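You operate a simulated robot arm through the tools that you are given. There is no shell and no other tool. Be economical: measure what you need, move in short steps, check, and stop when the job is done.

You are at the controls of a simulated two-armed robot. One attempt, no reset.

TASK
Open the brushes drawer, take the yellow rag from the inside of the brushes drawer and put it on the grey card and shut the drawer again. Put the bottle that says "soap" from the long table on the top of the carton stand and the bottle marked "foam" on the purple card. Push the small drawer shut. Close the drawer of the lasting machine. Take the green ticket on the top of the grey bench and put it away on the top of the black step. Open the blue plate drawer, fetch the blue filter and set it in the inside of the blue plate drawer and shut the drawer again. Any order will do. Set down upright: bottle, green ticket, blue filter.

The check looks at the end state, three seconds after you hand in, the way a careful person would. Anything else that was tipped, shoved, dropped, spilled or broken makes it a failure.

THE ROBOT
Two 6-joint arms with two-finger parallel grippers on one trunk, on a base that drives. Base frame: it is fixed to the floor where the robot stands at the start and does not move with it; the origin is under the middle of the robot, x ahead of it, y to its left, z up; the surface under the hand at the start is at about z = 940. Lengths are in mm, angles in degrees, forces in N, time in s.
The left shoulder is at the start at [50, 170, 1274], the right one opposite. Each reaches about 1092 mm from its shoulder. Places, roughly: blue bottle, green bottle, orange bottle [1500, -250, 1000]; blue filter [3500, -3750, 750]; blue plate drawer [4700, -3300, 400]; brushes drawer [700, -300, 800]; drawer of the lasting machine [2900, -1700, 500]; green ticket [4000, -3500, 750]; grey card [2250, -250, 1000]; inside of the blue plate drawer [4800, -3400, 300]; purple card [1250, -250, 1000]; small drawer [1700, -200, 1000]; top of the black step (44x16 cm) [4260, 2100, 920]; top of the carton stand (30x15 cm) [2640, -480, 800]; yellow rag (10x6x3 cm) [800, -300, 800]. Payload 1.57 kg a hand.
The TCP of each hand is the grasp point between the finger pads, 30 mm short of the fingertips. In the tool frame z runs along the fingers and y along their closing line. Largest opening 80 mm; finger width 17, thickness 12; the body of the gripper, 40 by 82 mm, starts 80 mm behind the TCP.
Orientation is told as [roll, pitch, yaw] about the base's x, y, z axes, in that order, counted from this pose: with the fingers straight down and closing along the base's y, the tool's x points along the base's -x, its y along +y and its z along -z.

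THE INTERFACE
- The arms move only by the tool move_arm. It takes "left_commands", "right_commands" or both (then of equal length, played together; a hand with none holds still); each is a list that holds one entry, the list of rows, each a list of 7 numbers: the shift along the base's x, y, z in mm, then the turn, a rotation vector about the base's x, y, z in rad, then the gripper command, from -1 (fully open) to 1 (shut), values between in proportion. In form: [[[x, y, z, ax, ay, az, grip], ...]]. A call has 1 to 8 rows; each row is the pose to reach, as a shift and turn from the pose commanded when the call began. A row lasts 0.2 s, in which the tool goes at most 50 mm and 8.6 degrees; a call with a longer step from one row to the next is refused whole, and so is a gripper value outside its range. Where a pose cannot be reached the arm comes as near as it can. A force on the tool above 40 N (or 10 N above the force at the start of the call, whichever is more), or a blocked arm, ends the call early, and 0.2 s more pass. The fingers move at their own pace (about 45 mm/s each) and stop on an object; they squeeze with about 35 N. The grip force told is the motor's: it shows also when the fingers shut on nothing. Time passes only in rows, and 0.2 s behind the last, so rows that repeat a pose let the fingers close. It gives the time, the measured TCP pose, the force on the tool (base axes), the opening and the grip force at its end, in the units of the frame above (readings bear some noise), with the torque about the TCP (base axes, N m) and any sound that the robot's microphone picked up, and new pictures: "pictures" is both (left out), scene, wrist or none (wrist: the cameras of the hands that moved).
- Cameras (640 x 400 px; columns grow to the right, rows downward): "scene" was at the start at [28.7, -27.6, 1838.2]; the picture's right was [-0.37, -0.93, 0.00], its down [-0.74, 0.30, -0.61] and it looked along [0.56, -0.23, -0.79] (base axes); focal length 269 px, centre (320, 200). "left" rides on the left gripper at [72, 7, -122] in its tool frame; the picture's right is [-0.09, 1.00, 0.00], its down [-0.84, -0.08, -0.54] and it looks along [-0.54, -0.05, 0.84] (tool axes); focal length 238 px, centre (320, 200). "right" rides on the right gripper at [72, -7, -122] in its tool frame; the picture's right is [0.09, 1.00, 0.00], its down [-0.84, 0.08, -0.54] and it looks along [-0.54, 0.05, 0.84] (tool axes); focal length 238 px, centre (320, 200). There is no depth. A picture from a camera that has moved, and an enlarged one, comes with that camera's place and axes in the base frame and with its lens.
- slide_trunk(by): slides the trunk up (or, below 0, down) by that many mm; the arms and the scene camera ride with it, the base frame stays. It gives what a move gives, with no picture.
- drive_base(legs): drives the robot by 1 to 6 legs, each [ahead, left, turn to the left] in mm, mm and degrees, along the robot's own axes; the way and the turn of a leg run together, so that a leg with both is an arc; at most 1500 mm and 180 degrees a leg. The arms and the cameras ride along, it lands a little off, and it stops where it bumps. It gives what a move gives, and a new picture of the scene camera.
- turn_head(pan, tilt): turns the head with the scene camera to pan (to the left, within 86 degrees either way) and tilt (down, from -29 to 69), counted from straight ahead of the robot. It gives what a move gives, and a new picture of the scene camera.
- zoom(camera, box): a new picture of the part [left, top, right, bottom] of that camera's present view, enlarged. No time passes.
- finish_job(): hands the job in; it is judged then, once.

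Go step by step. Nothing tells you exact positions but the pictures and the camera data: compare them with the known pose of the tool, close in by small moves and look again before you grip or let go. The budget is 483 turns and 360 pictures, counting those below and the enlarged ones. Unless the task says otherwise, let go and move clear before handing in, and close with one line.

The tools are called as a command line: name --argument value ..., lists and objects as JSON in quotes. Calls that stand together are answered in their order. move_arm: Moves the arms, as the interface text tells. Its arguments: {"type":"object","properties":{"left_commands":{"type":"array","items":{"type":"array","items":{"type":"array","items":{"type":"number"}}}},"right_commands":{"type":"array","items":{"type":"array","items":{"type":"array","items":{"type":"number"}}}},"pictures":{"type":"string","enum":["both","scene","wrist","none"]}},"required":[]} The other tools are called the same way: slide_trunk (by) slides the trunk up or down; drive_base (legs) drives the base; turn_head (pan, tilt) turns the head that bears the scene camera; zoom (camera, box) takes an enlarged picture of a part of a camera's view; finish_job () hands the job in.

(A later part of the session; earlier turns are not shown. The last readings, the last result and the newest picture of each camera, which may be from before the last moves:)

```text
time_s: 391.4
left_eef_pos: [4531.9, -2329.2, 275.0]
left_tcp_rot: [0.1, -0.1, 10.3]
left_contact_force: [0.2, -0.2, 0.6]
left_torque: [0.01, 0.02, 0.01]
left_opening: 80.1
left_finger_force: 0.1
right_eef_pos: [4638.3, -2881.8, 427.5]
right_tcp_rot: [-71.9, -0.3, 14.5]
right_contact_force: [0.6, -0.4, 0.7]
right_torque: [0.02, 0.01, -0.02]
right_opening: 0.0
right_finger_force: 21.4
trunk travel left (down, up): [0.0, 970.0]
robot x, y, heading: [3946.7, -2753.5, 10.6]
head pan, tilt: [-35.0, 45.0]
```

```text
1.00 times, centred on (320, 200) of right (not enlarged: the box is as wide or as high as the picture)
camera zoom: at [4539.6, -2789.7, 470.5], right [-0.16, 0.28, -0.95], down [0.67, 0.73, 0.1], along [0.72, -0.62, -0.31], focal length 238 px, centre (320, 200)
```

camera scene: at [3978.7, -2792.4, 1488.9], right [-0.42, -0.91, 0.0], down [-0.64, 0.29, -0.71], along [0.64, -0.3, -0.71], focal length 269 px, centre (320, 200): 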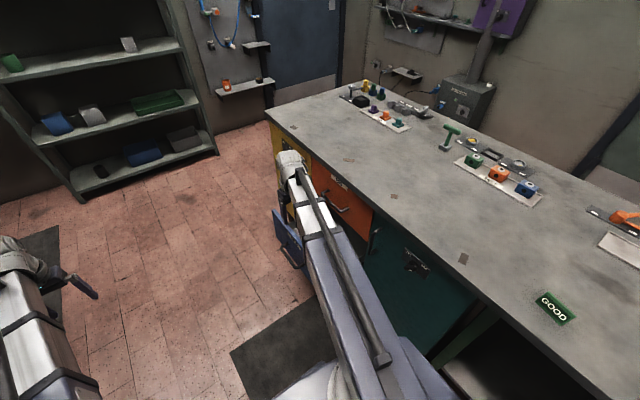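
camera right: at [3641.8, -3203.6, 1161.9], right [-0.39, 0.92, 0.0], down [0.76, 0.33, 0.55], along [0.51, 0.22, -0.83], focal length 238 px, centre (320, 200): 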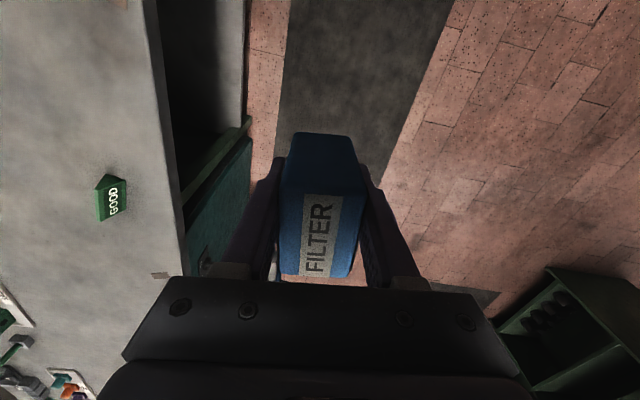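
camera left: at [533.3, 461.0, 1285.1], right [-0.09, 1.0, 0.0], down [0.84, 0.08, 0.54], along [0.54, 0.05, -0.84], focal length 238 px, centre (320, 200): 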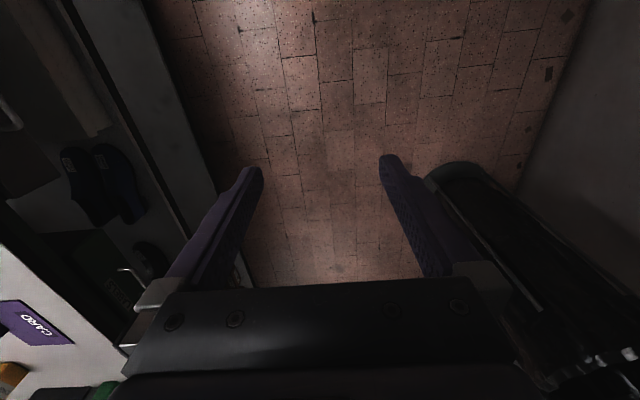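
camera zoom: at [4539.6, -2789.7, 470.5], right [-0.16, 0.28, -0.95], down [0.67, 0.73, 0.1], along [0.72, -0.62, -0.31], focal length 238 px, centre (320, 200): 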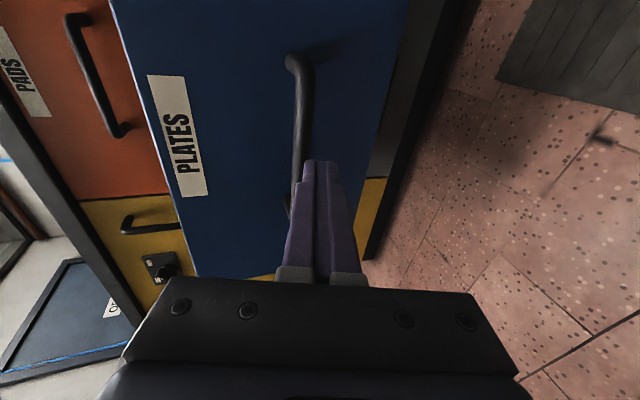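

The tips line up with the bar. I'll push inward along the drawer axis.

move_arm --right_commands '[[[7, -29, 0, 0, 0, 0, 1], [14, -58, 0, 0, 0, 0, 1], [21, -87, 0, 0, 0, 0, 1], [28, -116, 0, 0, 0, 0, 1], [35, -145, 0, 0, 0, 0, 1], [42, -174, 0, 0, 0, 0, 1], [49, -203, 0, 0, 0, 0, 1], [55, -225, 0, 0, 0, 0, 1]]]' --pictures "wrist"

```text
time_s: 393.2
left_eef_pos: [4533.0, -2329.1, 275.2]
left_tcp_rot: [0.0, -0.2, 10.3]
left_contact_force: [0.0, 0.0, -0.1]
left_torque: [-0.01, 0.0, -0.02]
left_opening: 80.0
left_finger_force: 0.0
right_eef_pos: [4693.3, -3108.1, 426.8]
right_tcp_rot: [-72.0, -0.3, 14.6]
right_contact_force: [-0.3, 0.8, 0.1]
right_torque: [0.0, -0.01, 0.01]
right_opening: 0.2
right_finger_force: 21.1
trunk travel left (down, up): [0.0, 970.0]
robot x, y, heading: [3947.8, -2752.5, 10.2]
head pan, tilt: [-35.0, 45.0]
camera right: at [4594.5, -3015.6, 470.6], right [-0.16, 0.28, -0.95], down [0.67, 0.73, 0.1], along [0.72, -0.62, -0.3], focal length 238 px, centre (320, 200)
```

right: 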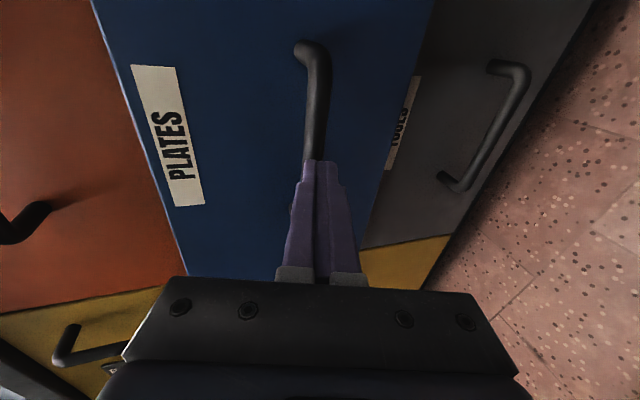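

move_arm --right_commands '[[[3.5, -14.5, 0, 0, 0, 0, 1], [7, -29, 0, 0, 0, 0, 1], [10.5, -43, 0, 0, 0, 0, 1], [14, -58, 0, 0, 0, 0, 1]]]' --pictures "wrist"

```text
time_s: 394.1
left_eef_pos: [4530.4, -2327.5, 275.6]
left_tcp_rot: [0.1, 0.0, 10.2]
left_contact_force: [0.1, 0.5, -0.3]
left_torque: [0.03, 0.0, -0.02]
left_opening: 80.1
left_finger_force: 0.1
right_eef_pos: [4702.7, -3148.1, 427.5]
right_tcp_rot: [-71.8, -0.3, 14.8]
right_contact_force: [-1.9, 3.0, 6.4]
right_torque: [-0.18, 0.01, -0.09]
right_opening: 0.2
right_finger_force: 21.8
trunk travel left (down, up): [0.0, 970.0]
robot x, y, heading: [3943.4, -2746.9, 10.4]
head pan, tilt: [-35.0, 45.0]
stopped in row 4 (right hand): the force on the tool passed its limit at 55 N (the readings are from after the stop); the commanded pose is now the measured one
camera right: at [4604.5, -3055.6, 470.9], right [-0.16, 0.28, -0.95], down [0.67, 0.73, 0.1], along [0.72, -0.62, -0.31], focal length 238 px, centre (320, 200)
```

right: 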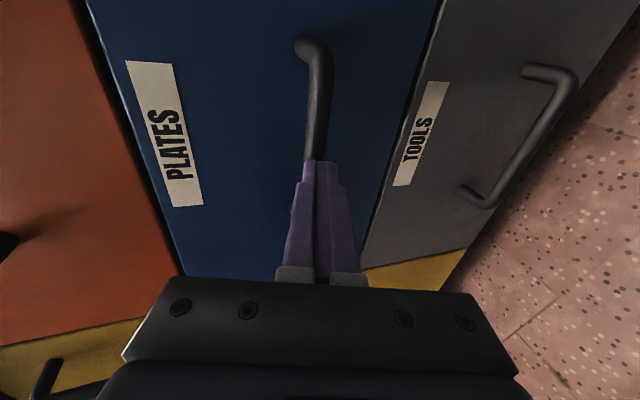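

The drawer is shut. I'll retreat, rise and turn the hand down for the ticket.

move_arm --right_commands '[[[-8, 33, 0, 0, 0, 0, 1], [-16, 66, 0, 0, 0, 0, 1], [-24, 99, 0, 0, 0, 0, 0]]]' --pictures "wrist"

slide_trunk --by 400

slide_trunk --by 350

move_arm --right_commands '[[[0, 0, 0, 0.136, 0.0332, 0, -1], [0, 0, 0, 0.272, 0.0664, 0, -1], [0, 0, 0, 0.408, 0.0996, 0, -1], [0, 0, 0, 0.544, 0.1328, 0, -1], [0, 0, 0, 0.68, 0.166, 0, -1], [0, 0, 0, 0.816, 0.1992, 0, -1], [0, 0, 0, 0.952, 0.2324, 0, -1], [0, 0, 0, 1.088, 0.2656, 0, -1]]]' --pictures "none"

move_arm --right_commands '[[[0, 0, 0, 0.133, 0.0325, 0, -1]]]' --pictures "none"

turn_head --pan -60 --tilt 50

```text
time_s: 394.9
left_eef_pos: [4531.7, -2327.7, 275.0]
left_tcp_rot: [0.0, -0.1, 10.3]
left_contact_force: [-0.6, -0.8, 0.3]
left_torque: [-0.02, 0.04, -0.04]
left_opening: 80.1
left_finger_force: 0.1
right_eef_pos: [4680.6, -3047.9, 426.7]
right_tcp_rot: [-71.7, -0.3, 14.7]
right_contact_force: [1.3, 0.6, -0.3]
right_torque: [0.01, 0.01, 0.02]
right_opening: 31.9
right_finger_force: 0.1
trunk travel left (down, up): [0.0, 970.0]
robot x, y, heading: [3945.0, -2751.9, 10.6]
head pan, tilt: [-35.0, 45.0]
camera right: at [4582.1, -2956.1, 470.1], right [-0.16, 0.28, -0.95], down [0.67, 0.73, 0.1], along [0.72, -0.62, -0.31], focal length 238 px, centre (320, 200)
```

right: 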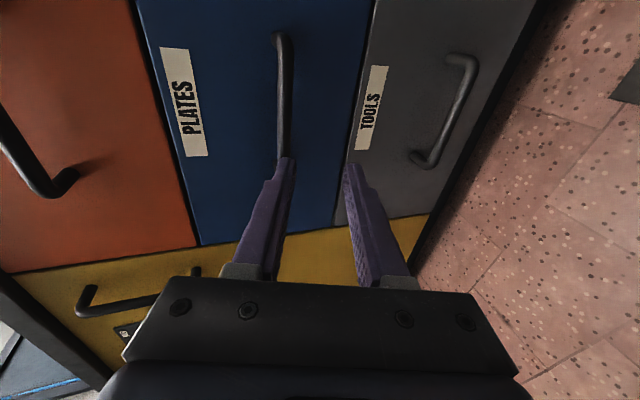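

```text
time_s: 398.8
left_eef_pos: [4531.4, -2327.8, 675.0]
left_tcp_rot: [0.0, 0.0, 10.3]
left_contact_force: [0.9, 0.6, -0.4]
left_torque: [0.03, -0.02, 0.0]
left_opening: 80.0
left_finger_force: 0.1
right_eef_pos: [4680.9, -3046.8, 824.9]
right_tcp_rot: [-71.7, -0.3, 14.7]
right_contact_force: [-0.1, -0.5, -0.4]
right_torque: [0.03, -0.01, 0.05]
right_opening: 40.2
right_finger_force: 0.0
trunk travel left (down, up): [-400.0, 570.0]
robot x, y, heading: [3943.2, -2750.0, 10.2]
head pan, tilt: [-35.0, 45.0]
```

```text
time_s: 402.2
left_eef_pos: [4531.1, -2327.6, 1025.0]
left_tcp_rot: [-0.1, 0.0, 10.3]
left_contact_force: [0.0, -0.2, 0.0]
left_torque: [0.01, 0.01, 0.01]
left_opening: 80.2
left_finger_force: 0.1
right_eef_pos: [4681.6, -3048.2, 1175.1]
right_tcp_rot: [-71.7, -0.3, 14.7]
right_contact_force: [-0.3, 0.2, -0.5]
right_torque: [0.0, 0.03, 0.03]
right_opening: 40.1
right_finger_force: 0.1
trunk travel left (down, up): [-750.0, 220.0]
robot x, y, heading: [3944.3, -2753.3, 10.5]
head pan, tilt: [-35.0, 45.0]
```

```text
time_s: 404.0
left_eef_pos: [4531.1, -2328.2, 1025.8]
left_tcp_rot: [0.0, -0.1, 10.3]
left_contact_force: [0.6, 0.0, 0.4]
left_torque: [-0.02, 0.01, 0.0]
left_opening: 80.2
left_finger_force: 0.0
right_eef_pos: [4682.9, -3047.9, 1027.4]
right_tcp_rot: [-7.5, -1.0, 13.9]
right_contact_force: [-0.1, 0.0, 0.0]
right_torque: [0.03, -0.01, -0.03]
right_opening: 79.9
right_finger_force: 0.0
right hand out of reach, approached as far as the arm can: row 1, 2, 3, 4, 5, 6, 7, 8
trunk travel left (down, up): [-750.0, 220.0]
robot x, y, heading: [3942.6, -2750.8, 10.5]
head pan, tilt: [-35.0, 45.0]
```

```text
time_s: 404.4
left_eef_pos: [4531.9, -2328.0, 1024.5]
left_tcp_rot: [-0.1, 0.0, 10.3]
left_contact_force: [-0.2, 0.5, 0.1]
left_torque: [0.0, -0.02, 0.02]
left_opening: 79.7
left_finger_force: 0.0
right_eef_pos: [4684.4, -3047.2, 1025.2]
right_tcp_rot: [0.4, -1.1, 13.8]
right_contact_force: [-0.7, 0.2, -0.3]
right_torque: [0.01, -0.04, 0.0]
right_opening: 80.0
right_finger_force: 0.0
trunk travel left (down, up): [-750.0, 220.0]
robot x, y, heading: [3940.9, -2751.6, 10.4]
head pan, tilt: [-35.0, 45.0]
```

```text
time_s: 405.3
left_eef_pos: [4529.9, -2328.3, 1025.6]
left_tcp_rot: [0.0, -0.1, 10.3]
left_contact_force: [0.1, -0.3, -0.5]
left_torque: [0.02, -0.01, 0.0]
left_opening: 80.2
left_finger_force: 0.0
right_eef_pos: [4682.8, -3046.4, 1025.6]
right_tcp_rot: [0.1, -1.0, 13.8]
right_contact_force: [-0.8, -0.1, 0.0]
right_torque: [-0.01, -0.01, 0.0]
right_opening: 80.2
right_finger_force: 0.1
trunk travel left (down, up): [-750.0, 220.0]
robot x, y, heading: [3946.9, -2749.8, 10.5]
head pan, tilt: [-60.0, 50.0]
camera scene: at [3955.2, -2817.4, 1703.0], right [-0.76, -0.65, 0.0], down [-0.5, 0.58, -0.64], along [0.42, -0.49, -0.77], focal length 269 px, centre (320, 200)
```

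scene: 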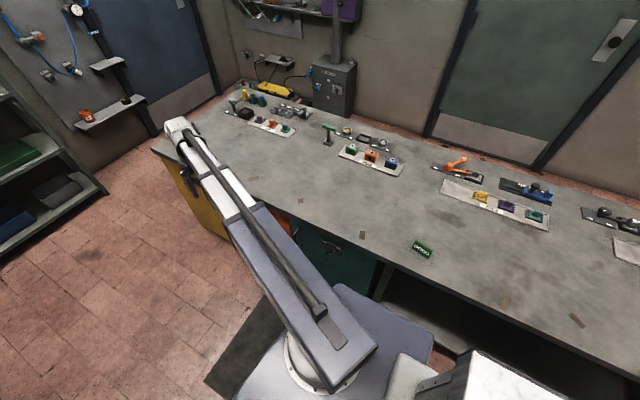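

The ticket is at about [3994, -3447, 820]. I'll drive back so it's comfortably reachable.

drive_base --legs '[[-330, 0, 0]]'

move_arm --right_commands '[[[-30, -35, 0, 0, 0, 0, -1], [-60, -70, 0, 0, 0, 0, -1], [-90, -105, 0, 0, 0, 0, -1], [-120, -140, 0, 0, 0, 0, -1], [-150, -175, 0, 0, 0, 0, -1], [-180, -210, 0, 0, 0, 0, -1], [-215, -245, 0, 0, 0, 0, -1], [-250, -280, 0, 0, 0, 0, -1]]]' --pictures "wrist"

```text
time_s: 407.4
left_eef_pos: [4207.2, -2386.4, 1026.1]
left_tcp_rot: [0.0, -0.2, 10.4]
left_contact_force: [0.4, -0.3, -0.1]
left_torque: [-0.01, -0.02, -0.02]
left_opening: 80.0
left_finger_force: 0.0
right_eef_pos: [4360.5, -3104.6, 1026.3]
right_tcp_rot: [0.2, -1.0, 13.9]
right_contact_force: [-0.6, 0.1, 0.9]
right_torque: [0.0, 0.0, -0.02]
right_opening: 79.9
right_finger_force: 0.1
trunk travel left (down, up): [-750.0, 220.0]
robot x, y, heading: [3628.0, -2811.9, 10.3]
head pan, tilt: [-60.0, 50.0]
camera scene: at [3631.9, -2877.2, 1703.0], right [-0.76, -0.65, 0.0], down [-0.5, 0.58, -0.64], along [0.42, -0.49, -0.77], focal length 269 px, centre (320, 200)
```

scene: 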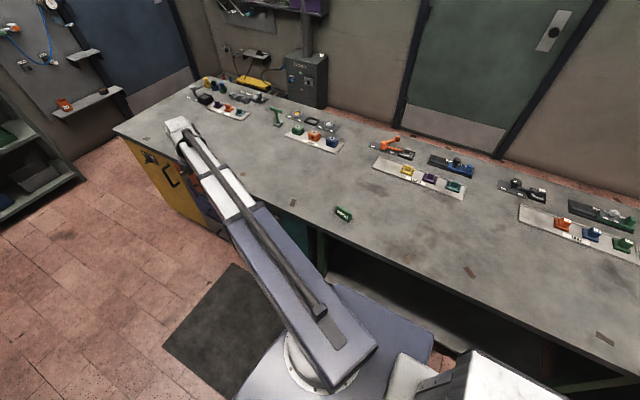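

```text
time_s: 409.2
left_eef_pos: [4208.6, -2386.6, 1026.6]
left_tcp_rot: [0.0, -0.3, 10.4]
left_contact_force: [0.5, -0.7, 1.3]
left_torque: [0.02, -0.03, 0.03]
left_opening: 80.1
left_finger_force: 0.0
right_eef_pos: [4110.3, -3386.7, 1025.4]
right_tcp_rot: [0.3, -1.1, 13.9]
right_contact_force: [0.6, -0.3, -0.1]
right_torque: [-0.01, -0.03, 0.0]
right_opening: 79.9
right_finger_force: 0.0
trunk travel left (down, up): [-750.0, 220.0]
robot x, y, heading: [3623.7, -2814.4, 11.1]
head pan, tilt: [-60.0, 50.0]
camera right: at [4039.0, -3411.4, 1145.5], right [-0.33, 0.94, 0.0], down [0.78, 0.27, 0.56], along [0.53, 0.19, -0.83], focal length 238 px, centre (320, 200)
```

right: 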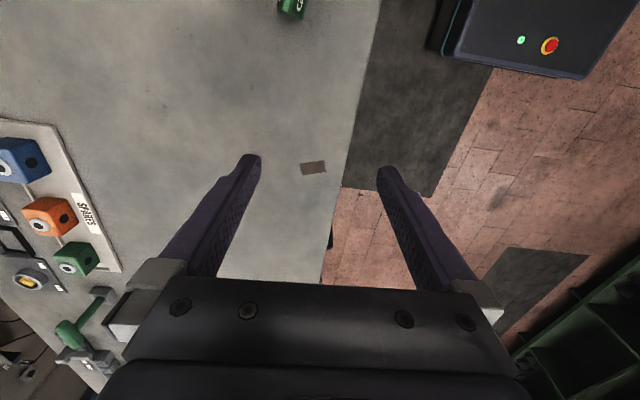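

move_arm --right_commands '[[[-40, -22, 0, 0, 0, 0, -1], [-80, -44, 0, 0, 0, 0, -1], [-112, -61, 0, 0, 0, 0, -1]]]' --pictures "wrist"

zoom --camera "right" --box '[220, 40, 420, 165]'

```text
time_s: 410.1
left_eef_pos: [4207.7, -2385.3, 1026.0]
left_tcp_rot: [0.1, -0.2, 10.3]
left_contact_force: [-0.2, 0.0, -0.1]
left_torque: [0.02, -0.04, -0.01]
left_opening: 80.1
left_finger_force: 0.2
right_eef_pos: [3997.3, -3445.1, 1026.1]
right_tcp_rot: [0.4, -1.1, 13.9]
right_contact_force: [-0.5, -0.5, -0.5]
right_torque: [0.04, -0.04, 0.0]
right_opening: 80.0
right_finger_force: 0.0
trunk travel left (down, up): [-750.0, 220.0]
robot x, y, heading: [3621.1, -2814.8, 10.6]
head pan, tilt: [-60.0, 50.0]
camera right: at [3926.9, -3470.9, 1145.5], right [-0.33, 0.94, 0.0], down [0.78, 0.27, 0.56], along [0.53, 0.19, -0.83], focal length 238 px, centre (320, 200)
```

right: 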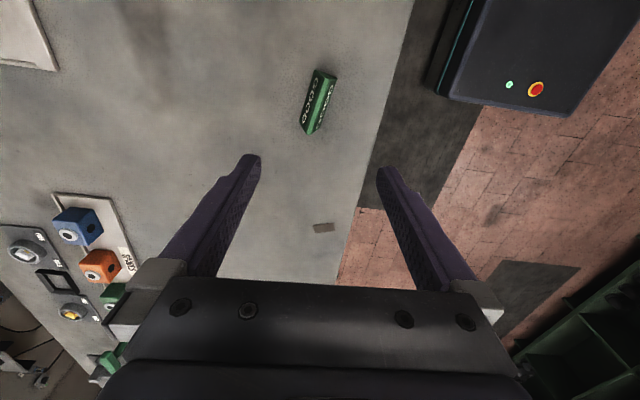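

```text
3.20 times, centred on (320, 102) of right
camera zoom: at [3926.9, -3470.9, 1145.5], right [-0.33, 0.94, 0.0], down [0.78, 0.27, 0.56], along [0.53, 0.19, -0.83], focal length 763 px, centre (320, 512)
```

zoom: 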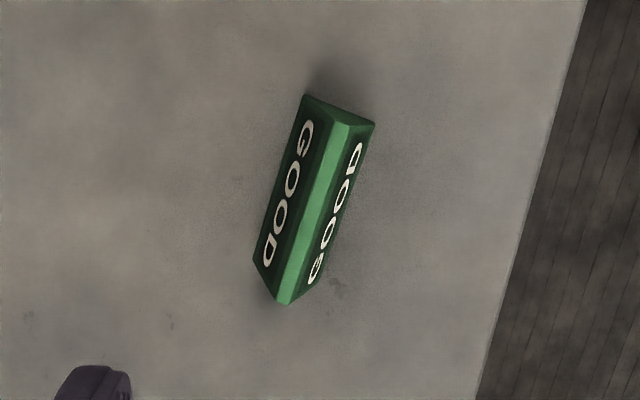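

The ticket is a ridged block along x, centred at [3996, -3448] and about 31 mm wide. I'll turn to yaw 0 and lower in stages.

move_arm --right_commands '[[[-1, -1, 0, 0, 0, -0.12, -1], [-1, -3, 0, 0, 0, -0.243, -1]]]' --pictures "none"

slide_trunk --by -140

zoom --camera "right" --box '[0, 0, 640, 400]'

```text
time_s: 410.6
left_eef_pos: [4207.3, -2385.6, 1024.7]
left_tcp_rot: [0.0, -0.1, 10.4]
left_contact_force: [-0.6, 0.1, -0.1]
left_torque: [0.02, 0.03, 0.0]
left_opening: 79.9
left_finger_force: 0.0
right_eef_pos: [3997.4, -3447.7, 1024.9]
right_tcp_rot: [0.3, -1.1, -0.2]
right_contact_force: [-0.6, 0.2, -0.5]
right_torque: [0.01, 0.0, -0.02]
right_opening: 80.1
right_finger_force: 0.1
trunk travel left (down, up): [-750.0, 220.0]
robot x, y, heading: [3621.4, -2812.6, 10.6]
head pan, tilt: [-60.0, 50.0]
```

```text
time_s: 412.3
left_eef_pos: [4208.4, -2386.2, 884.8]
left_tcp_rot: [0.0, -0.1, 10.4]
left_contact_force: [0.9, 0.2, 0.4]
left_torque: [0.01, -0.01, -0.01]
left_opening: 79.9
left_finger_force: 0.1
right_eef_pos: [3997.4, -3448.5, 884.6]
right_tcp_rot: [0.4, -1.0, -0.1]
right_contact_force: [0.4, 0.0, -0.5]
right_torque: [0.0, -0.01, -0.01]
right_opening: 80.0
right_finger_force: 0.1
trunk travel left (down, up): [-610.0, 360.0]
robot x, y, heading: [3625.9, -2811.9, 10.3]
head pan, tilt: [-60.0, 50.0]
```

```text
1.00 times, centred on (320, 200) of right (not enlarged: the box is as wide or as high as the picture)
camera zoom: at [3923.4, -3455.8, 1005.6], right [-0.09, 1.0, 0.0], down [0.83, 0.07, 0.56], along [0.56, 0.05, -0.83], focal length 238 px, centre (320, 200)
```

zoom: 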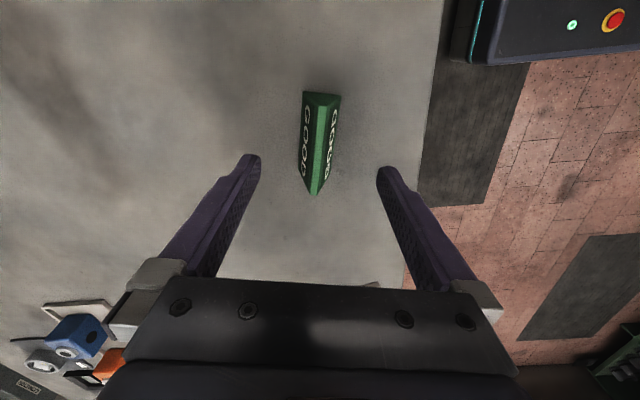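

move_arm --right_commands '[[[-7, -1, 0, 0, 0, 0, -0.6]]]' --pictures "none"

slide_trunk --by -38

zoom --camera "right" --box '[0, 0, 640, 400]'

```text
time_s: 412.7
left_eef_pos: [4209.1, -2386.3, 885.5]
left_tcp_rot: [0.1, -0.1, 10.4]
left_contact_force: [-1.3, 0.1, 0.2]
left_torque: [0.0, 0.01, 0.03]
left_opening: 80.1
left_finger_force: 0.1
right_eef_pos: [3990.1, -3449.8, 885.5]
right_tcp_rot: [0.3, -0.9, -0.1]
right_contact_force: [0.3, 0.3, 1.4]
right_torque: [0.0, -0.01, 0.02]
right_opening: 63.7
right_finger_force: 0.0
trunk travel left (down, up): [-610.0, 360.0]
robot x, y, heading: [3620.9, -2810.4, 10.4]
head pan, tilt: [-60.0, 50.0]
```

```text
time_s: 413.5
left_eef_pos: [4208.6, -2385.7, 847.3]
left_tcp_rot: [0.0, 0.0, 10.3]
left_contact_force: [-0.2, 0.7, 0.6]
left_torque: [0.01, -0.03, -0.01]
left_opening: 80.3
left_finger_force: 0.0
right_eef_pos: [3989.0, -3449.9, 846.6]
right_tcp_rot: [0.3, -1.1, -0.1]
right_contact_force: [-0.7, -0.2, -1.1]
right_torque: [-0.01, 0.01, -0.01]
right_opening: 64.1
right_finger_force: 0.0
trunk travel left (down, up): [-572.0, 398.0]
robot x, y, heading: [3620.8, -2811.0, 10.3]
head pan, tilt: [-60.0, 50.0]
```

```text
1.00 times, centred on (320, 200) of right (not enlarged: the box is as wide or as high as the picture)
camera zoom: at [3916.2, -3457.4, 967.6], right [-0.09, 1.0, 0.0], down [0.83, 0.07, 0.56], along [0.56, 0.05, -0.83], focal length 238 px, centre (320, 200)
```

zoom: 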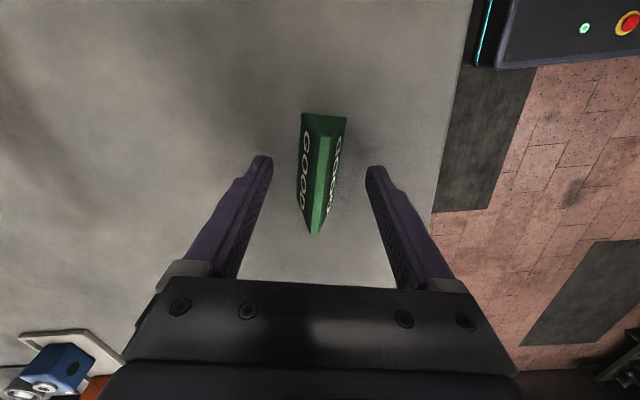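

move_arm --right_commands '[[[9, -1, 0, 0, 0, 0, -0.6]]]' --pictures "none"

slide_trunk --by -9

slide_trunk --by -4

zoom --camera "right" --box '[160, 80, 480, 280]'

```text
time_s: 413.9
left_eef_pos: [4209.7, -2385.8, 846.7]
left_tcp_rot: [0.1, -0.1, 10.4]
left_contact_force: [1.0, 0.1, 0.8]
left_torque: [-0.01, 0.01, 0.0]
left_opening: 80.1
left_finger_force: 0.1
right_eef_pos: [4000.1, -3452.0, 846.9]
right_tcp_rot: [0.3, -1.0, -0.1]
right_contact_force: [0.8, -0.1, 0.0]
right_torque: [0.01, -0.01, 0.03]
right_opening: 64.0
right_finger_force: 0.0
trunk travel left (down, up): [-572.0, 398.0]
robot x, y, heading: [3624.8, -2814.2, 10.3]
head pan, tilt: [-60.0, 50.0]
```

```text
time_s: 414.5
left_eef_pos: [4208.3, -2387.3, 838.0]
left_tcp_rot: [0.0, 0.0, 10.4]
left_contact_force: [-0.1, -0.2, 0.3]
left_torque: [0.04, -0.02, 0.01]
left_opening: 80.0
left_finger_force: 0.1
right_eef_pos: [3998.6, -3450.5, 839.0]
right_tcp_rot: [0.4, -1.0, -0.1]
right_contact_force: [0.7, 0.4, -0.3]
right_torque: [0.01, 0.0, -0.02]
right_opening: 63.8
right_finger_force: 0.0
trunk travel left (down, up): [-563.0, 407.0]
robot x, y, heading: [3622.8, -2809.2, 10.4]
head pan, tilt: [-60.0, 50.0]
```

```text
time_s: 415.1
left_eef_pos: [4208.0, -2386.2, 834.4]
left_tcp_rot: [-0.1, -0.1, 10.4]
left_contact_force: [-0.2, 0.2, 0.4]
left_torque: [0.0, -0.02, -0.01]
left_opening: 80.1
left_finger_force: 0.1
right_eef_pos: [4000.1, -3451.5, 833.9]
right_tcp_rot: [0.4, -1.0, -0.1]
right_contact_force: [0.7, -0.2, -0.3]
right_torque: [0.02, 0.0, -0.03]
right_opening: 64.0
right_finger_force: 0.1
trunk travel left (down, up): [-559.0, 411.0]
robot x, y, heading: [3618.2, -2808.4, 10.5]
head pan, tilt: [-60.0, 50.0]
```

```text
2.00 times, centred on (320, 180) of right
camera zoom: at [3925.3, -3458.9, 954.5], right [-0.09, 1.0, 0.0], down [0.83, 0.07, 0.56], along [0.56, 0.05, -0.83], focal length 477 px, centre (320, 240)
```

zoom: 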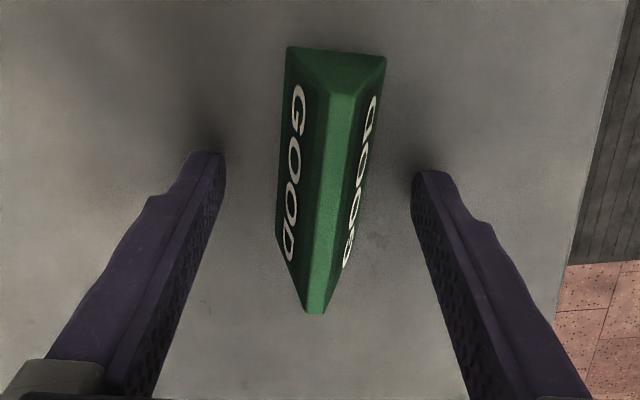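

slide_trunk --by -4

slide_trunk --by -3

zoom --camera "right" --box '[160, 80, 480, 280]'

```text
time_s: 415.6
left_eef_pos: [4208.8, -2386.3, 830.1]
left_tcp_rot: [0.0, -0.1, 10.4]
left_contact_force: [-1.0, 0.5, -0.6]
left_torque: [0.01, 0.01, -0.02]
left_opening: 80.0
left_finger_force: 0.0
right_eef_pos: [3999.3, -3450.6, 830.1]
right_tcp_rot: [0.3, -1.1, -0.1]
right_contact_force: [-0.1, -0.6, 3.2]
right_torque: [-0.13, 0.01, 0.01]
right_opening: 63.8
right_finger_force: 0.2
trunk travel left (down, up): [-555.0, 415.0]
robot x, y, heading: [3622.7, -2813.0, 10.5]
head pan, tilt: [-60.0, 50.0]
```

```text
time_s: 416.1
left_eef_pos: [4207.1, -2384.5, 828.2]
left_tcp_rot: [-0.1, -0.2, 10.4]
left_contact_force: [0.2, -0.2, 0.3]
left_torque: [0.0, 0.03, -0.01]
left_opening: 80.0
left_finger_force: 0.0
right_eef_pos: [3999.6, -3451.6, 830.4]
right_tcp_rot: [-0.1, -1.1, 0.0]
right_contact_force: [-3.0, 2.0, 27.7]
right_torque: [-0.59, 0.22, -0.07]
right_opening: 65.4
right_finger_force: 0.6
trunk travel left (down, up): [-553.0, 417.0]
robot x, y, heading: [3622.4, -2813.1, 10.6]
head pan, tilt: [-60.0, 50.0]
stopped: the force on the tool passed its limit at 45 N (the readings are from after the stop); the commanded pose is now the measured one
```

```text
2.00 times, centred on (320, 180) of right
camera zoom: at [3925.1, -3457.7, 950.4], right [-0.09, 1.0, 0.0], down [0.83, 0.08, 0.56], along [0.56, 0.05, -0.83], focal length 477 px, centre (320, 240)
```

zoom: 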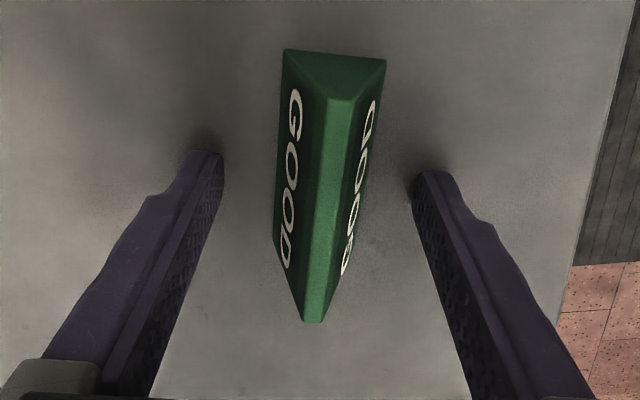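

The tips touched the bench, so its top is at 800. I'll rise 5 mm and close on the ticket.

slide_trunk --by 6

move_arm --right_commands '[[[0, 0, 0, 0, 0, 0, -0.3], [0, 0, 0, 0, 0, 0, 0], [0, 0, 0, 0, 0, 0, 0.3], [0, 0, 0, 0, 0, 0, 0.7], [0, 0, 0, 0, 0, 0, 1], [0, 0, 0, 0, 0, 0, 1]]]' --pictures "wrist"

```text
time_s: 416.6
left_eef_pos: [4207.6, -2386.2, 834.0]
left_tcp_rot: [0.0, -0.1, 10.4]
left_contact_force: [-0.4, 0.2, -0.1]
left_torque: [-0.01, 0.01, -0.02]
left_opening: 79.9
left_finger_force: 0.0
right_eef_pos: [4000.4, -3452.8, 834.1]
right_tcp_rot: [0.1, -1.1, 0.0]
right_contact_force: [-0.1, 0.3, -1.2]
right_torque: [0.02, -0.01, -0.03]
right_opening: 64.0
right_finger_force: 0.0
trunk travel left (down, up): [-559.0, 411.0]
robot x, y, heading: [3622.8, -2808.2, 10.5]
head pan, tilt: [-60.0, 50.0]
```

```text
time_s: 418.0
left_eef_pos: [4208.4, -2386.0, 834.2]
left_tcp_rot: [-0.1, -0.2, 10.4]
left_contact_force: [-0.5, -0.6, -0.2]
left_torque: [0.01, 0.01, 0.0]
left_opening: 80.2
left_finger_force: 0.0
right_eef_pos: [3999.9, -3452.7, 832.9]
right_tcp_rot: [0.2, -1.1, 0.0]
right_contact_force: [-0.5, 0.2, 0.1]
right_torque: [0.01, -0.01, -0.01]
right_opening: 26.2
right_finger_force: 35.2
trunk travel left (down, up): [-559.0, 411.0]
robot x, y, heading: [3624.1, -2809.3, 10.5]
head pan, tilt: [-60.0, 50.0]
camera right: at [3926.0, -3459.8, 954.3], right [-0.09, 1.0, 0.0], down [0.83, 0.08, 0.56], along [0.56, 0.05, -0.83], focal length 238 px, centre (320, 200)
```

right: 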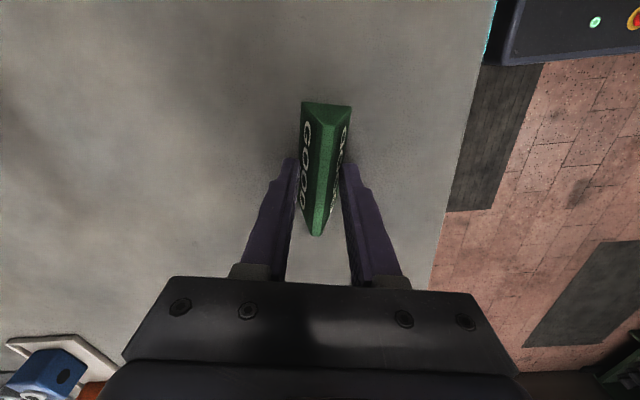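

slide_trunk --by 30

zoom --camera "right" --box '[160, 80, 480, 280]'

```text
time_s: 418.8
left_eef_pos: [4207.7, -2387.3, 863.8]
left_tcp_rot: [0.1, -0.1, 10.3]
left_contact_force: [0.1, -0.5, -0.4]
left_torque: [0.02, 0.0, 0.01]
left_opening: 79.9
left_finger_force: 0.0
right_eef_pos: [4001.0, -3453.4, 863.4]
right_tcp_rot: [0.2, -1.1, -0.1]
right_contact_force: [-0.5, 0.2, 0.2]
right_torque: [0.03, 0.0, -0.03]
right_opening: 26.0
right_finger_force: 34.9
trunk travel left (down, up): [-589.0, 381.0]
robot x, y, heading: [3623.6, -2809.8, 10.4]
head pan, tilt: [-60.0, 50.0]
```

```text
2.00 times, centred on (320, 180) of right
camera zoom: at [3926.1, -3459.8, 984.3], right [-0.09, 1.0, 0.0], down [0.83, 0.08, 0.56], along [0.56, 0.05, -0.83], focal length 477 px, centre (320, 240)
```

zoom: 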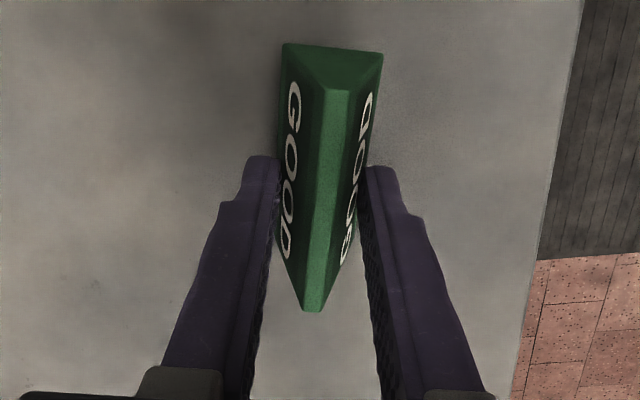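

The ticket is held. I'll lift it, fold the arm and drive north through the corridor.

slide_trunk --by 260

move_arm --right_commands '[[[32, 31, 0, 0, 0, 0, 1], [64, 62, 0, 0, 0, 0, 1], [96, 93, 0, 0, 0, 0, 1], [128, 124, 0, 0, 0, 0, 1], [160, 155, 0, 0, 0, 0, 1], [190, 190, 0, 0, 0, 0, 1], [215, 228, 0, 0, 0, 0, 1], [230, 270, 0, 0, 0, 0, 1]]]' --pictures "none"

move_arm --right_commands '[[[5, 45, 0, 0, 0, 0, 1], [10, 90, 0, 0, 0, 0, 1], [15, 130, 0, 0, 0, 0, 1]]]' --pictures "none"

drive_base --legs '[[0, 400, 0], [0, 0, 80], [1400, 0, 0]]'

turn_head --pan 0 --tilt 20

```text
time_s: 421.4
left_eef_pos: [4208.7, -2386.1, 1123.4]
left_tcp_rot: [0.0, -0.1, 10.4]
left_contact_force: [0.1, -0.4, -0.5]
left_torque: [0.0, -0.03, -0.01]
left_opening: 80.1
left_finger_force: 0.0
right_eef_pos: [4000.6, -3453.9, 1125.0]
right_tcp_rot: [0.2, -1.0, 0.0]
right_contact_force: [-0.6, 1.0, -0.3]
right_torque: [-0.01, -0.01, 0.0]
right_opening: 25.4
right_finger_force: 35.0
trunk travel left (down, up): [-849.0, 121.0]
robot x, y, heading: [3626.6, -2807.6, 10.6]
head pan, tilt: [-60.0, 50.0]
```

```text
time_s: 423.2
left_eef_pos: [4209.4, -2385.7, 1124.4]
left_tcp_rot: [-0.1, -0.1, 10.4]
left_contact_force: [0.5, -0.3, -0.4]
left_torque: [0.04, -0.01, 0.03]
left_opening: 79.8
left_finger_force: 0.0
right_eef_pos: [4229.8, -3182.2, 1125.0]
right_tcp_rot: [0.2, -1.1, 0.0]
right_contact_force: [-0.1, 0.3, 0.0]
right_torque: [-0.02, 0.01, 0.0]
right_opening: 25.1
right_finger_force: 35.2
trunk travel left (down, up): [-849.0, 121.0]
robot x, y, heading: [3625.7, -2811.1, 10.4]
head pan, tilt: [-60.0, 50.0]
```

```text
time_s: 424.0
left_eef_pos: [4209.3, -2386.0, 1123.9]
left_tcp_rot: [-0.2, -0.1, 10.4]
left_contact_force: [-0.2, 1.0, 0.0]
left_torque: [0.0, 0.02, 0.02]
left_opening: 80.1
left_finger_force: 0.1
right_eef_pos: [4244.3, -3048.8, 1124.3]
right_tcp_rot: [0.1, -1.1, -0.1]
right_contact_force: [-0.1, 0.8, -0.6]
right_torque: [-0.01, -0.01, 0.01]
right_opening: 24.8
right_finger_force: 35.0
trunk travel left (down, up): [-849.0, 121.0]
robot x, y, heading: [3625.5, -2811.4, 10.8]
head pan, tilt: [-60.0, 50.0]
```

```text
time_s: 436.6
left_eef_pos: [3211.5, -348.4, 1124.2]
left_tcp_rot: [0.0, 0.0, 90.4]
left_contact_force: [-0.3, 0.3, -0.2]
left_torque: [0.01, 0.0, 0.02]
left_opening: 79.9
left_finger_force: 0.1
right_eef_pos: [3872.3, -430.6, 1124.2]
right_tcp_rot: [0.3, -1.0, 79.8]
right_contact_force: [0.0, 0.0, -0.6]
right_torque: [0.04, -0.01, -0.01]
right_opening: 22.8
right_finger_force: 35.5
trunk travel left (down, up): [-849.0, 121.0]
robot x, y, heading: [3533.6, -998.6, 90.5]
head pan, tilt: [-60.0, 50.0]
camera scene: at [3594.5, -1000.0, 1801.8], right [0.51, -0.86, 0.0], down [-0.66, -0.39, -0.64], along [0.55, 0.33, -0.77], focal length 269 px, centre (320, 200)
```

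scene: 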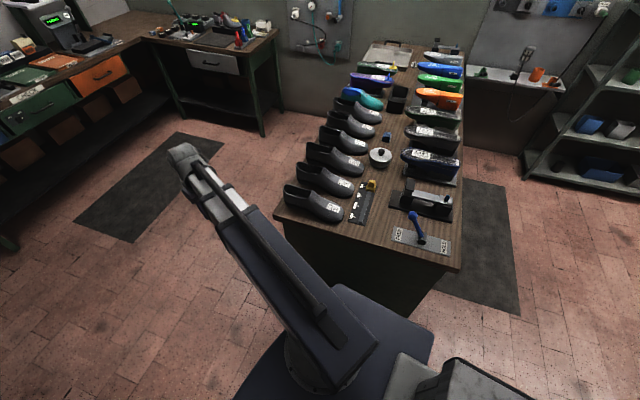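

```text
time_s: 437.9
left_eef_pos: [3212.8, -348.6, 1123.4]
left_tcp_rot: [0.0, -0.1, 90.5]
left_contact_force: [1.0, 0.6, 0.1]
left_torque: [0.02, 0.0, 0.02]
left_opening: 79.9
left_finger_force: 0.1
right_eef_pos: [3871.9, -430.0, 1123.5]
right_tcp_rot: [0.2, -1.2, 79.9]
right_contact_force: [0.1, -0.2, -0.2]
right_torque: [0.01, 0.03, -0.01]
right_opening: 22.4
right_finger_force: 35.0
trunk travel left (down, up): [-849.0, 121.0]
robot x, y, heading: [3531.4, -1000.2, 90.2]
head pan, tilt: [0.0, 20.0]
camera scene: at [3527.4, -946.3, 1847.4], right [1.0, 0.01, 0.0], down [0.0, -0.34, -0.94], along [-0.01, 0.94, -0.34], focal length 269 px, centre (320, 200)
```

scene: 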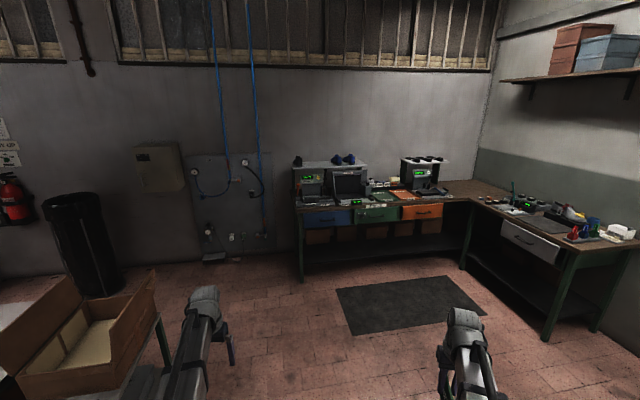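

The grip opening is shrinking, which suggests the ticket is slowly sliding in the fingers. I'll check it now.

zoom --camera "right" --box '[160, 80, 480, 280]'

```text
2.00 times, centred on (320, 180) of right
camera zoom: at [3866.1, -504.2, 1244.3], right [-1.0, 0.08, 0.0], down [0.07, 0.83, 0.56], along [0.05, 0.56, -0.83], focal length 477 px, centre (320, 240)
```

zoom: 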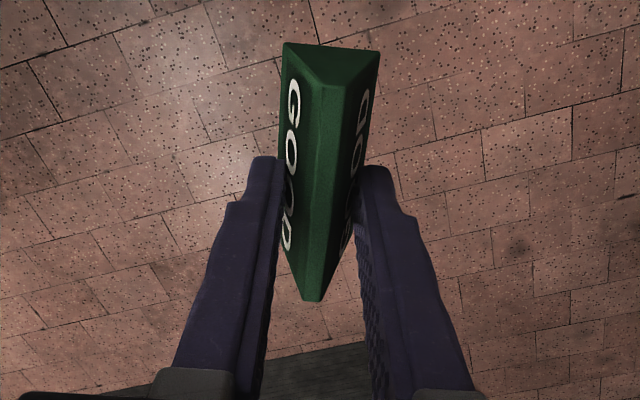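

zoom --camera "scene" --box '[280, 140, 480, 240]'

```text
3.20 times, centred on (380, 190) of scene
camera zoom: at [3527.4, -946.3, 1847.4], right [1.0, 0.01, 0.0], down [0.0, -0.34, -0.94], along [-0.01, 0.94, -0.34], focal length 862 px, centre (128, 232)
```

zoom: 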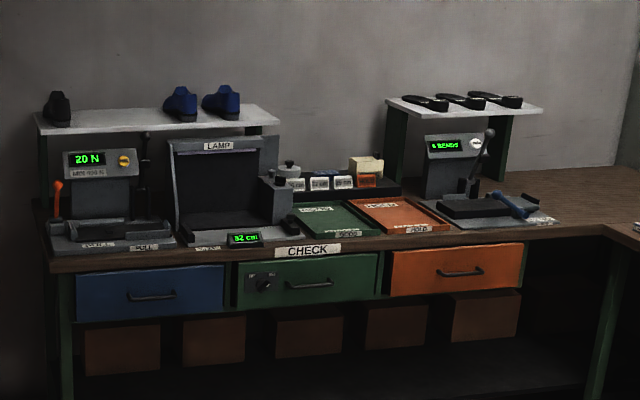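

The black step is the low platform behind the green and orange trays at the CHECK station. The slip is slow, so I'll drive there directly.

drive_base --legs '[[1450, 0, 0], [200, -600, 0]]'

zoom --camera "scene" --box '[220, 100, 460, 250]'

```text
time_s: 448.4
left_eef_pos: [3767.3, 1318.9, 1123.4]
left_tcp_rot: [0.0, -0.1, 92.8]
left_contact_force: [0.0, 0.9, 0.6]
left_torque: [0.01, 0.05, 0.0]
left_opening: 80.0
left_finger_force: 0.0
right_eef_pos: [4430.1, 1268.1, 1123.5]
right_tcp_rot: [0.1, -1.1, 82.4]
right_contact_force: [0.8, 0.3, 0.5]
right_torque: [-0.02, 0.02, -0.06]
right_opening: 20.5
right_finger_force: 34.1
trunk travel left (down, up): [-849.0, 121.0]
robot x, y, heading: [4113.2, 683.1, 93.1]
head pan, tilt: [0.0, 20.0]
camera scene: at [4108.4, 736.7, 1847.4], right [1.0, 0.05, 0.0], down [0.02, -0.34, -0.94], along [-0.05, 0.94, -0.34], focal length 269 px, centre (320, 200)
```

scene: 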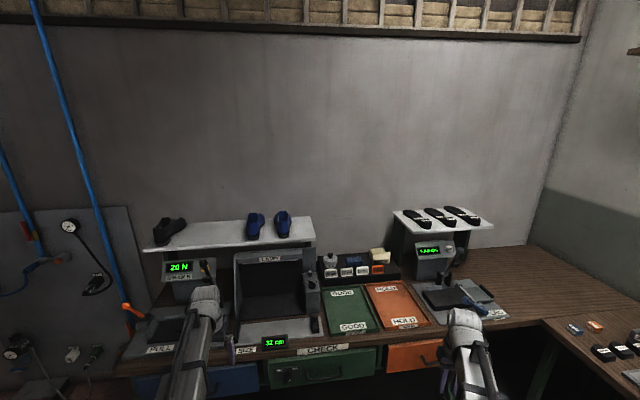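

```text
2.67 times, centred on (340, 175) of scene
camera zoom: at [4108.4, 736.7, 1847.4], right [1.0, 0.05, 0.0], down [0.02, -0.34, -0.94], along [-0.05, 0.94, -0.34], focal length 718 px, centre (267, 267)
```

zoom: 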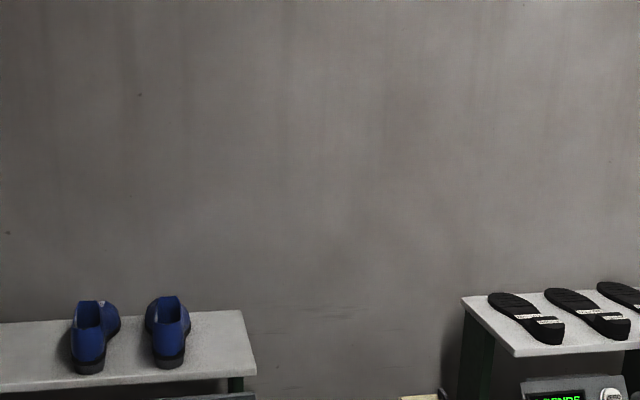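

zoom --camera "scene" --box '[290, 230, 450, 340]'

```text
3.64 times, centred on (370, 285) of scene
camera zoom: at [4108.4, 736.7, 1847.4], right [1.0, 0.05, 0.0], down [0.02, -0.34, -0.94], along [-0.05, 0.94, -0.34], focal length 979 px, centre (138, -109)
```

zoom: 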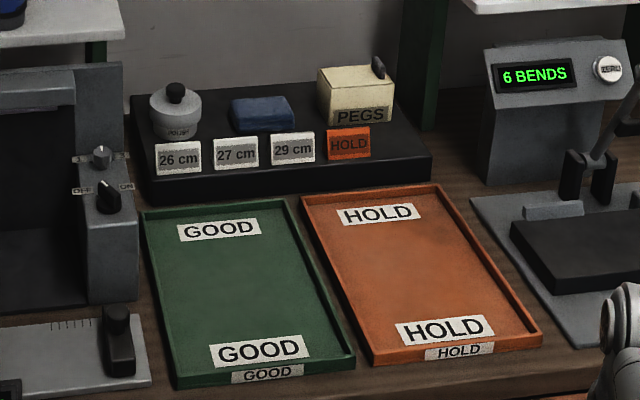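

I have a clear view. The black step has a free spot at its right end, near [4447, 2125, 920], in front of the PEGS box. I'll swing the left arm out of the way while turning the ticket to yaw 12.

move_arm --left_commands '[[[-30, -36, 0, 0, 0, 0, -1], [-60, -72, 0, 0, 0, 0, -1], [-90, -108, 0, 0, 0, 0, -1], [-120, -144, 0, 0, 0, 0, -1], [-150, -180, 0, 0, 0, 0, -1], [-180, -216, 0, 0, 0, 0, -1], [-210, -252, 0, 0, 0, 0, -1], [-240, -288, 0, 0, 0, 0, -1]]]' --right_commands '[[[0, 0, 0, 0, 0, -0.145, 1], [0, 0, 0, 0, 0, -0.29, 1], [0, 0, 0, 0, 0, -0.435, 1], [0, 0, 0, 0, 0, -0.58, 1], [0, 0, 0, 0, 0, -0.725, 1], [0, 0, 0, 0, 0, -0.87, 1], [0, 0, 0, 0, 0, -1.015, 1], [0, 0, 0, 0, 0, -1.16, 1]]]' --pictures "none"

move_arm --left_commands '[[[-35, -33, 0, 0, 0, 0, -1], [-70, -66, 0, 0, 0, 0, -1]]]' --right_commands '[[[0, 0, 0, 0, 0, -0.06, 1], [0, 0, 0, 0, 0, -0.06, 1]]]' --pictures "none"

drive_base --legs '[[560, 0, -2]]'

```text
time_s: 450.2
left_eef_pos: [3523.8, 1031.0, 1123.5]
left_tcp_rot: [0.0, -0.2, 92.8]
left_contact_force: [-0.7, -0.2, 0.5]
left_torque: [-0.01, -0.01, 0.01]
left_opening: 80.1
left_finger_force: 0.1
right_eef_pos: [4429.0, 1266.8, 1124.1]
right_tcp_rot: [0.3, -1.1, 15.7]
right_contact_force: [-0.1, -0.3, 0.2]
right_torque: [0.01, 0.0, 0.02]
right_opening: 20.3
right_finger_force: 34.1
trunk travel left (down, up): [-849.0, 121.0]
robot x, y, heading: [4113.1, 683.7, 93.1]
head pan, tilt: [0.0, 20.0]
```

```text
time_s: 450.8
left_eef_pos: [3457.1, 966.6, 1122.7]
left_tcp_rot: [-0.1, -0.1, 92.9]
left_contact_force: [-0.1, 0.1, -1.0]
left_torque: [-0.02, 0.0, 0.02]
left_opening: 79.9
left_finger_force: 0.0
right_eef_pos: [4429.3, 1267.8, 1124.5]
right_tcp_rot: [0.2, -1.1, 12.5]
right_contact_force: [-0.9, 0.0, -0.6]
right_torque: [0.0, 0.0, 0.0]
right_opening: 20.2
right_finger_force: 34.4
trunk travel left (down, up): [-849.0, 121.0]
robot x, y, heading: [4110.9, 681.2, 93.0]
head pan, tilt: [0.0, 20.0]
```

```text
time_s: 454.0
left_eef_pos: [3447.4, 1543.3, 1124.3]
left_tcp_rot: [0.0, -0.1, 90.8]
left_contact_force: [-0.2, -0.1, 0.6]
left_torque: [0.01, 0.02, -0.02]
left_opening: 79.8
left_finger_force: 0.1
right_eef_pos: [4431.2, 1810.2, 1122.7]
right_tcp_rot: [0.0, -1.1, 10.5]
right_contact_force: [0.4, 0.1, -0.8]
right_torque: [0.02, -0.01, 0.02]
right_opening: 19.6
right_finger_force: 34.0
trunk travel left (down, up): [-849.0, 121.0]
robot x, y, heading: [4093.7, 1236.4, 90.7]
head pan, tilt: [0.0, 20.0]
camera scene: at [4090.9, 1290.8, 1847.4], right [1.0, 0.02, 0.0], down [0.01, -0.34, -0.94], along [-0.01, 0.94, -0.34], focal length 269 px, centre (320, 200)
```

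scene: 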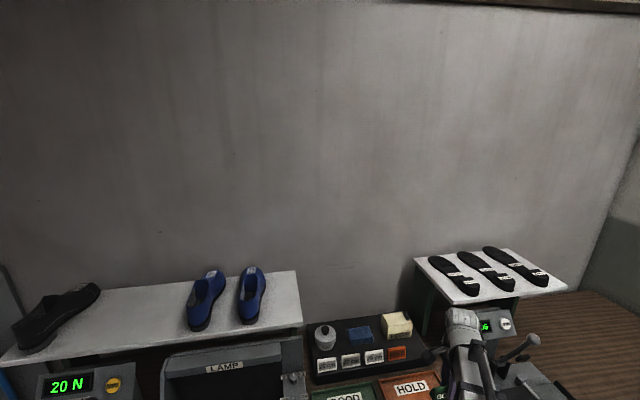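

zoom --camera "scene" --box '[300, 300, 460, 400]'

zoom --camera "right" --box '[0, 0, 640, 400]'

```text
4.00 times, centred on (380, 350) of scene
camera zoom: at [4090.9, 1290.8, 1847.4], right [1.0, 0.02, 0.0], down [0.01, -0.34, -0.94], along [-0.01, 0.94, -0.34], focal length 1077 px, centre (80, -400)
```

zoom: 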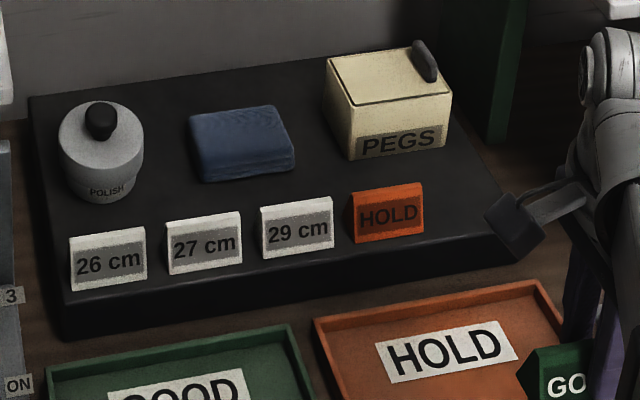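

```text
1.00 times, centred on (320, 200) of right (not enlarged: the box is as wide or as high as the picture)
camera zoom: at [4359.5, 1789.7, 1244.0], right [-0.27, 0.96, 0.0], down [0.8, 0.22, 0.56], along [0.54, 0.15, -0.83], focal length 238 px, centre (320, 200)
```

zoom: 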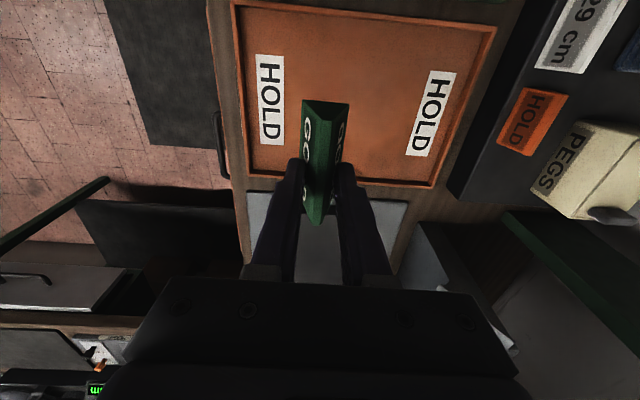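

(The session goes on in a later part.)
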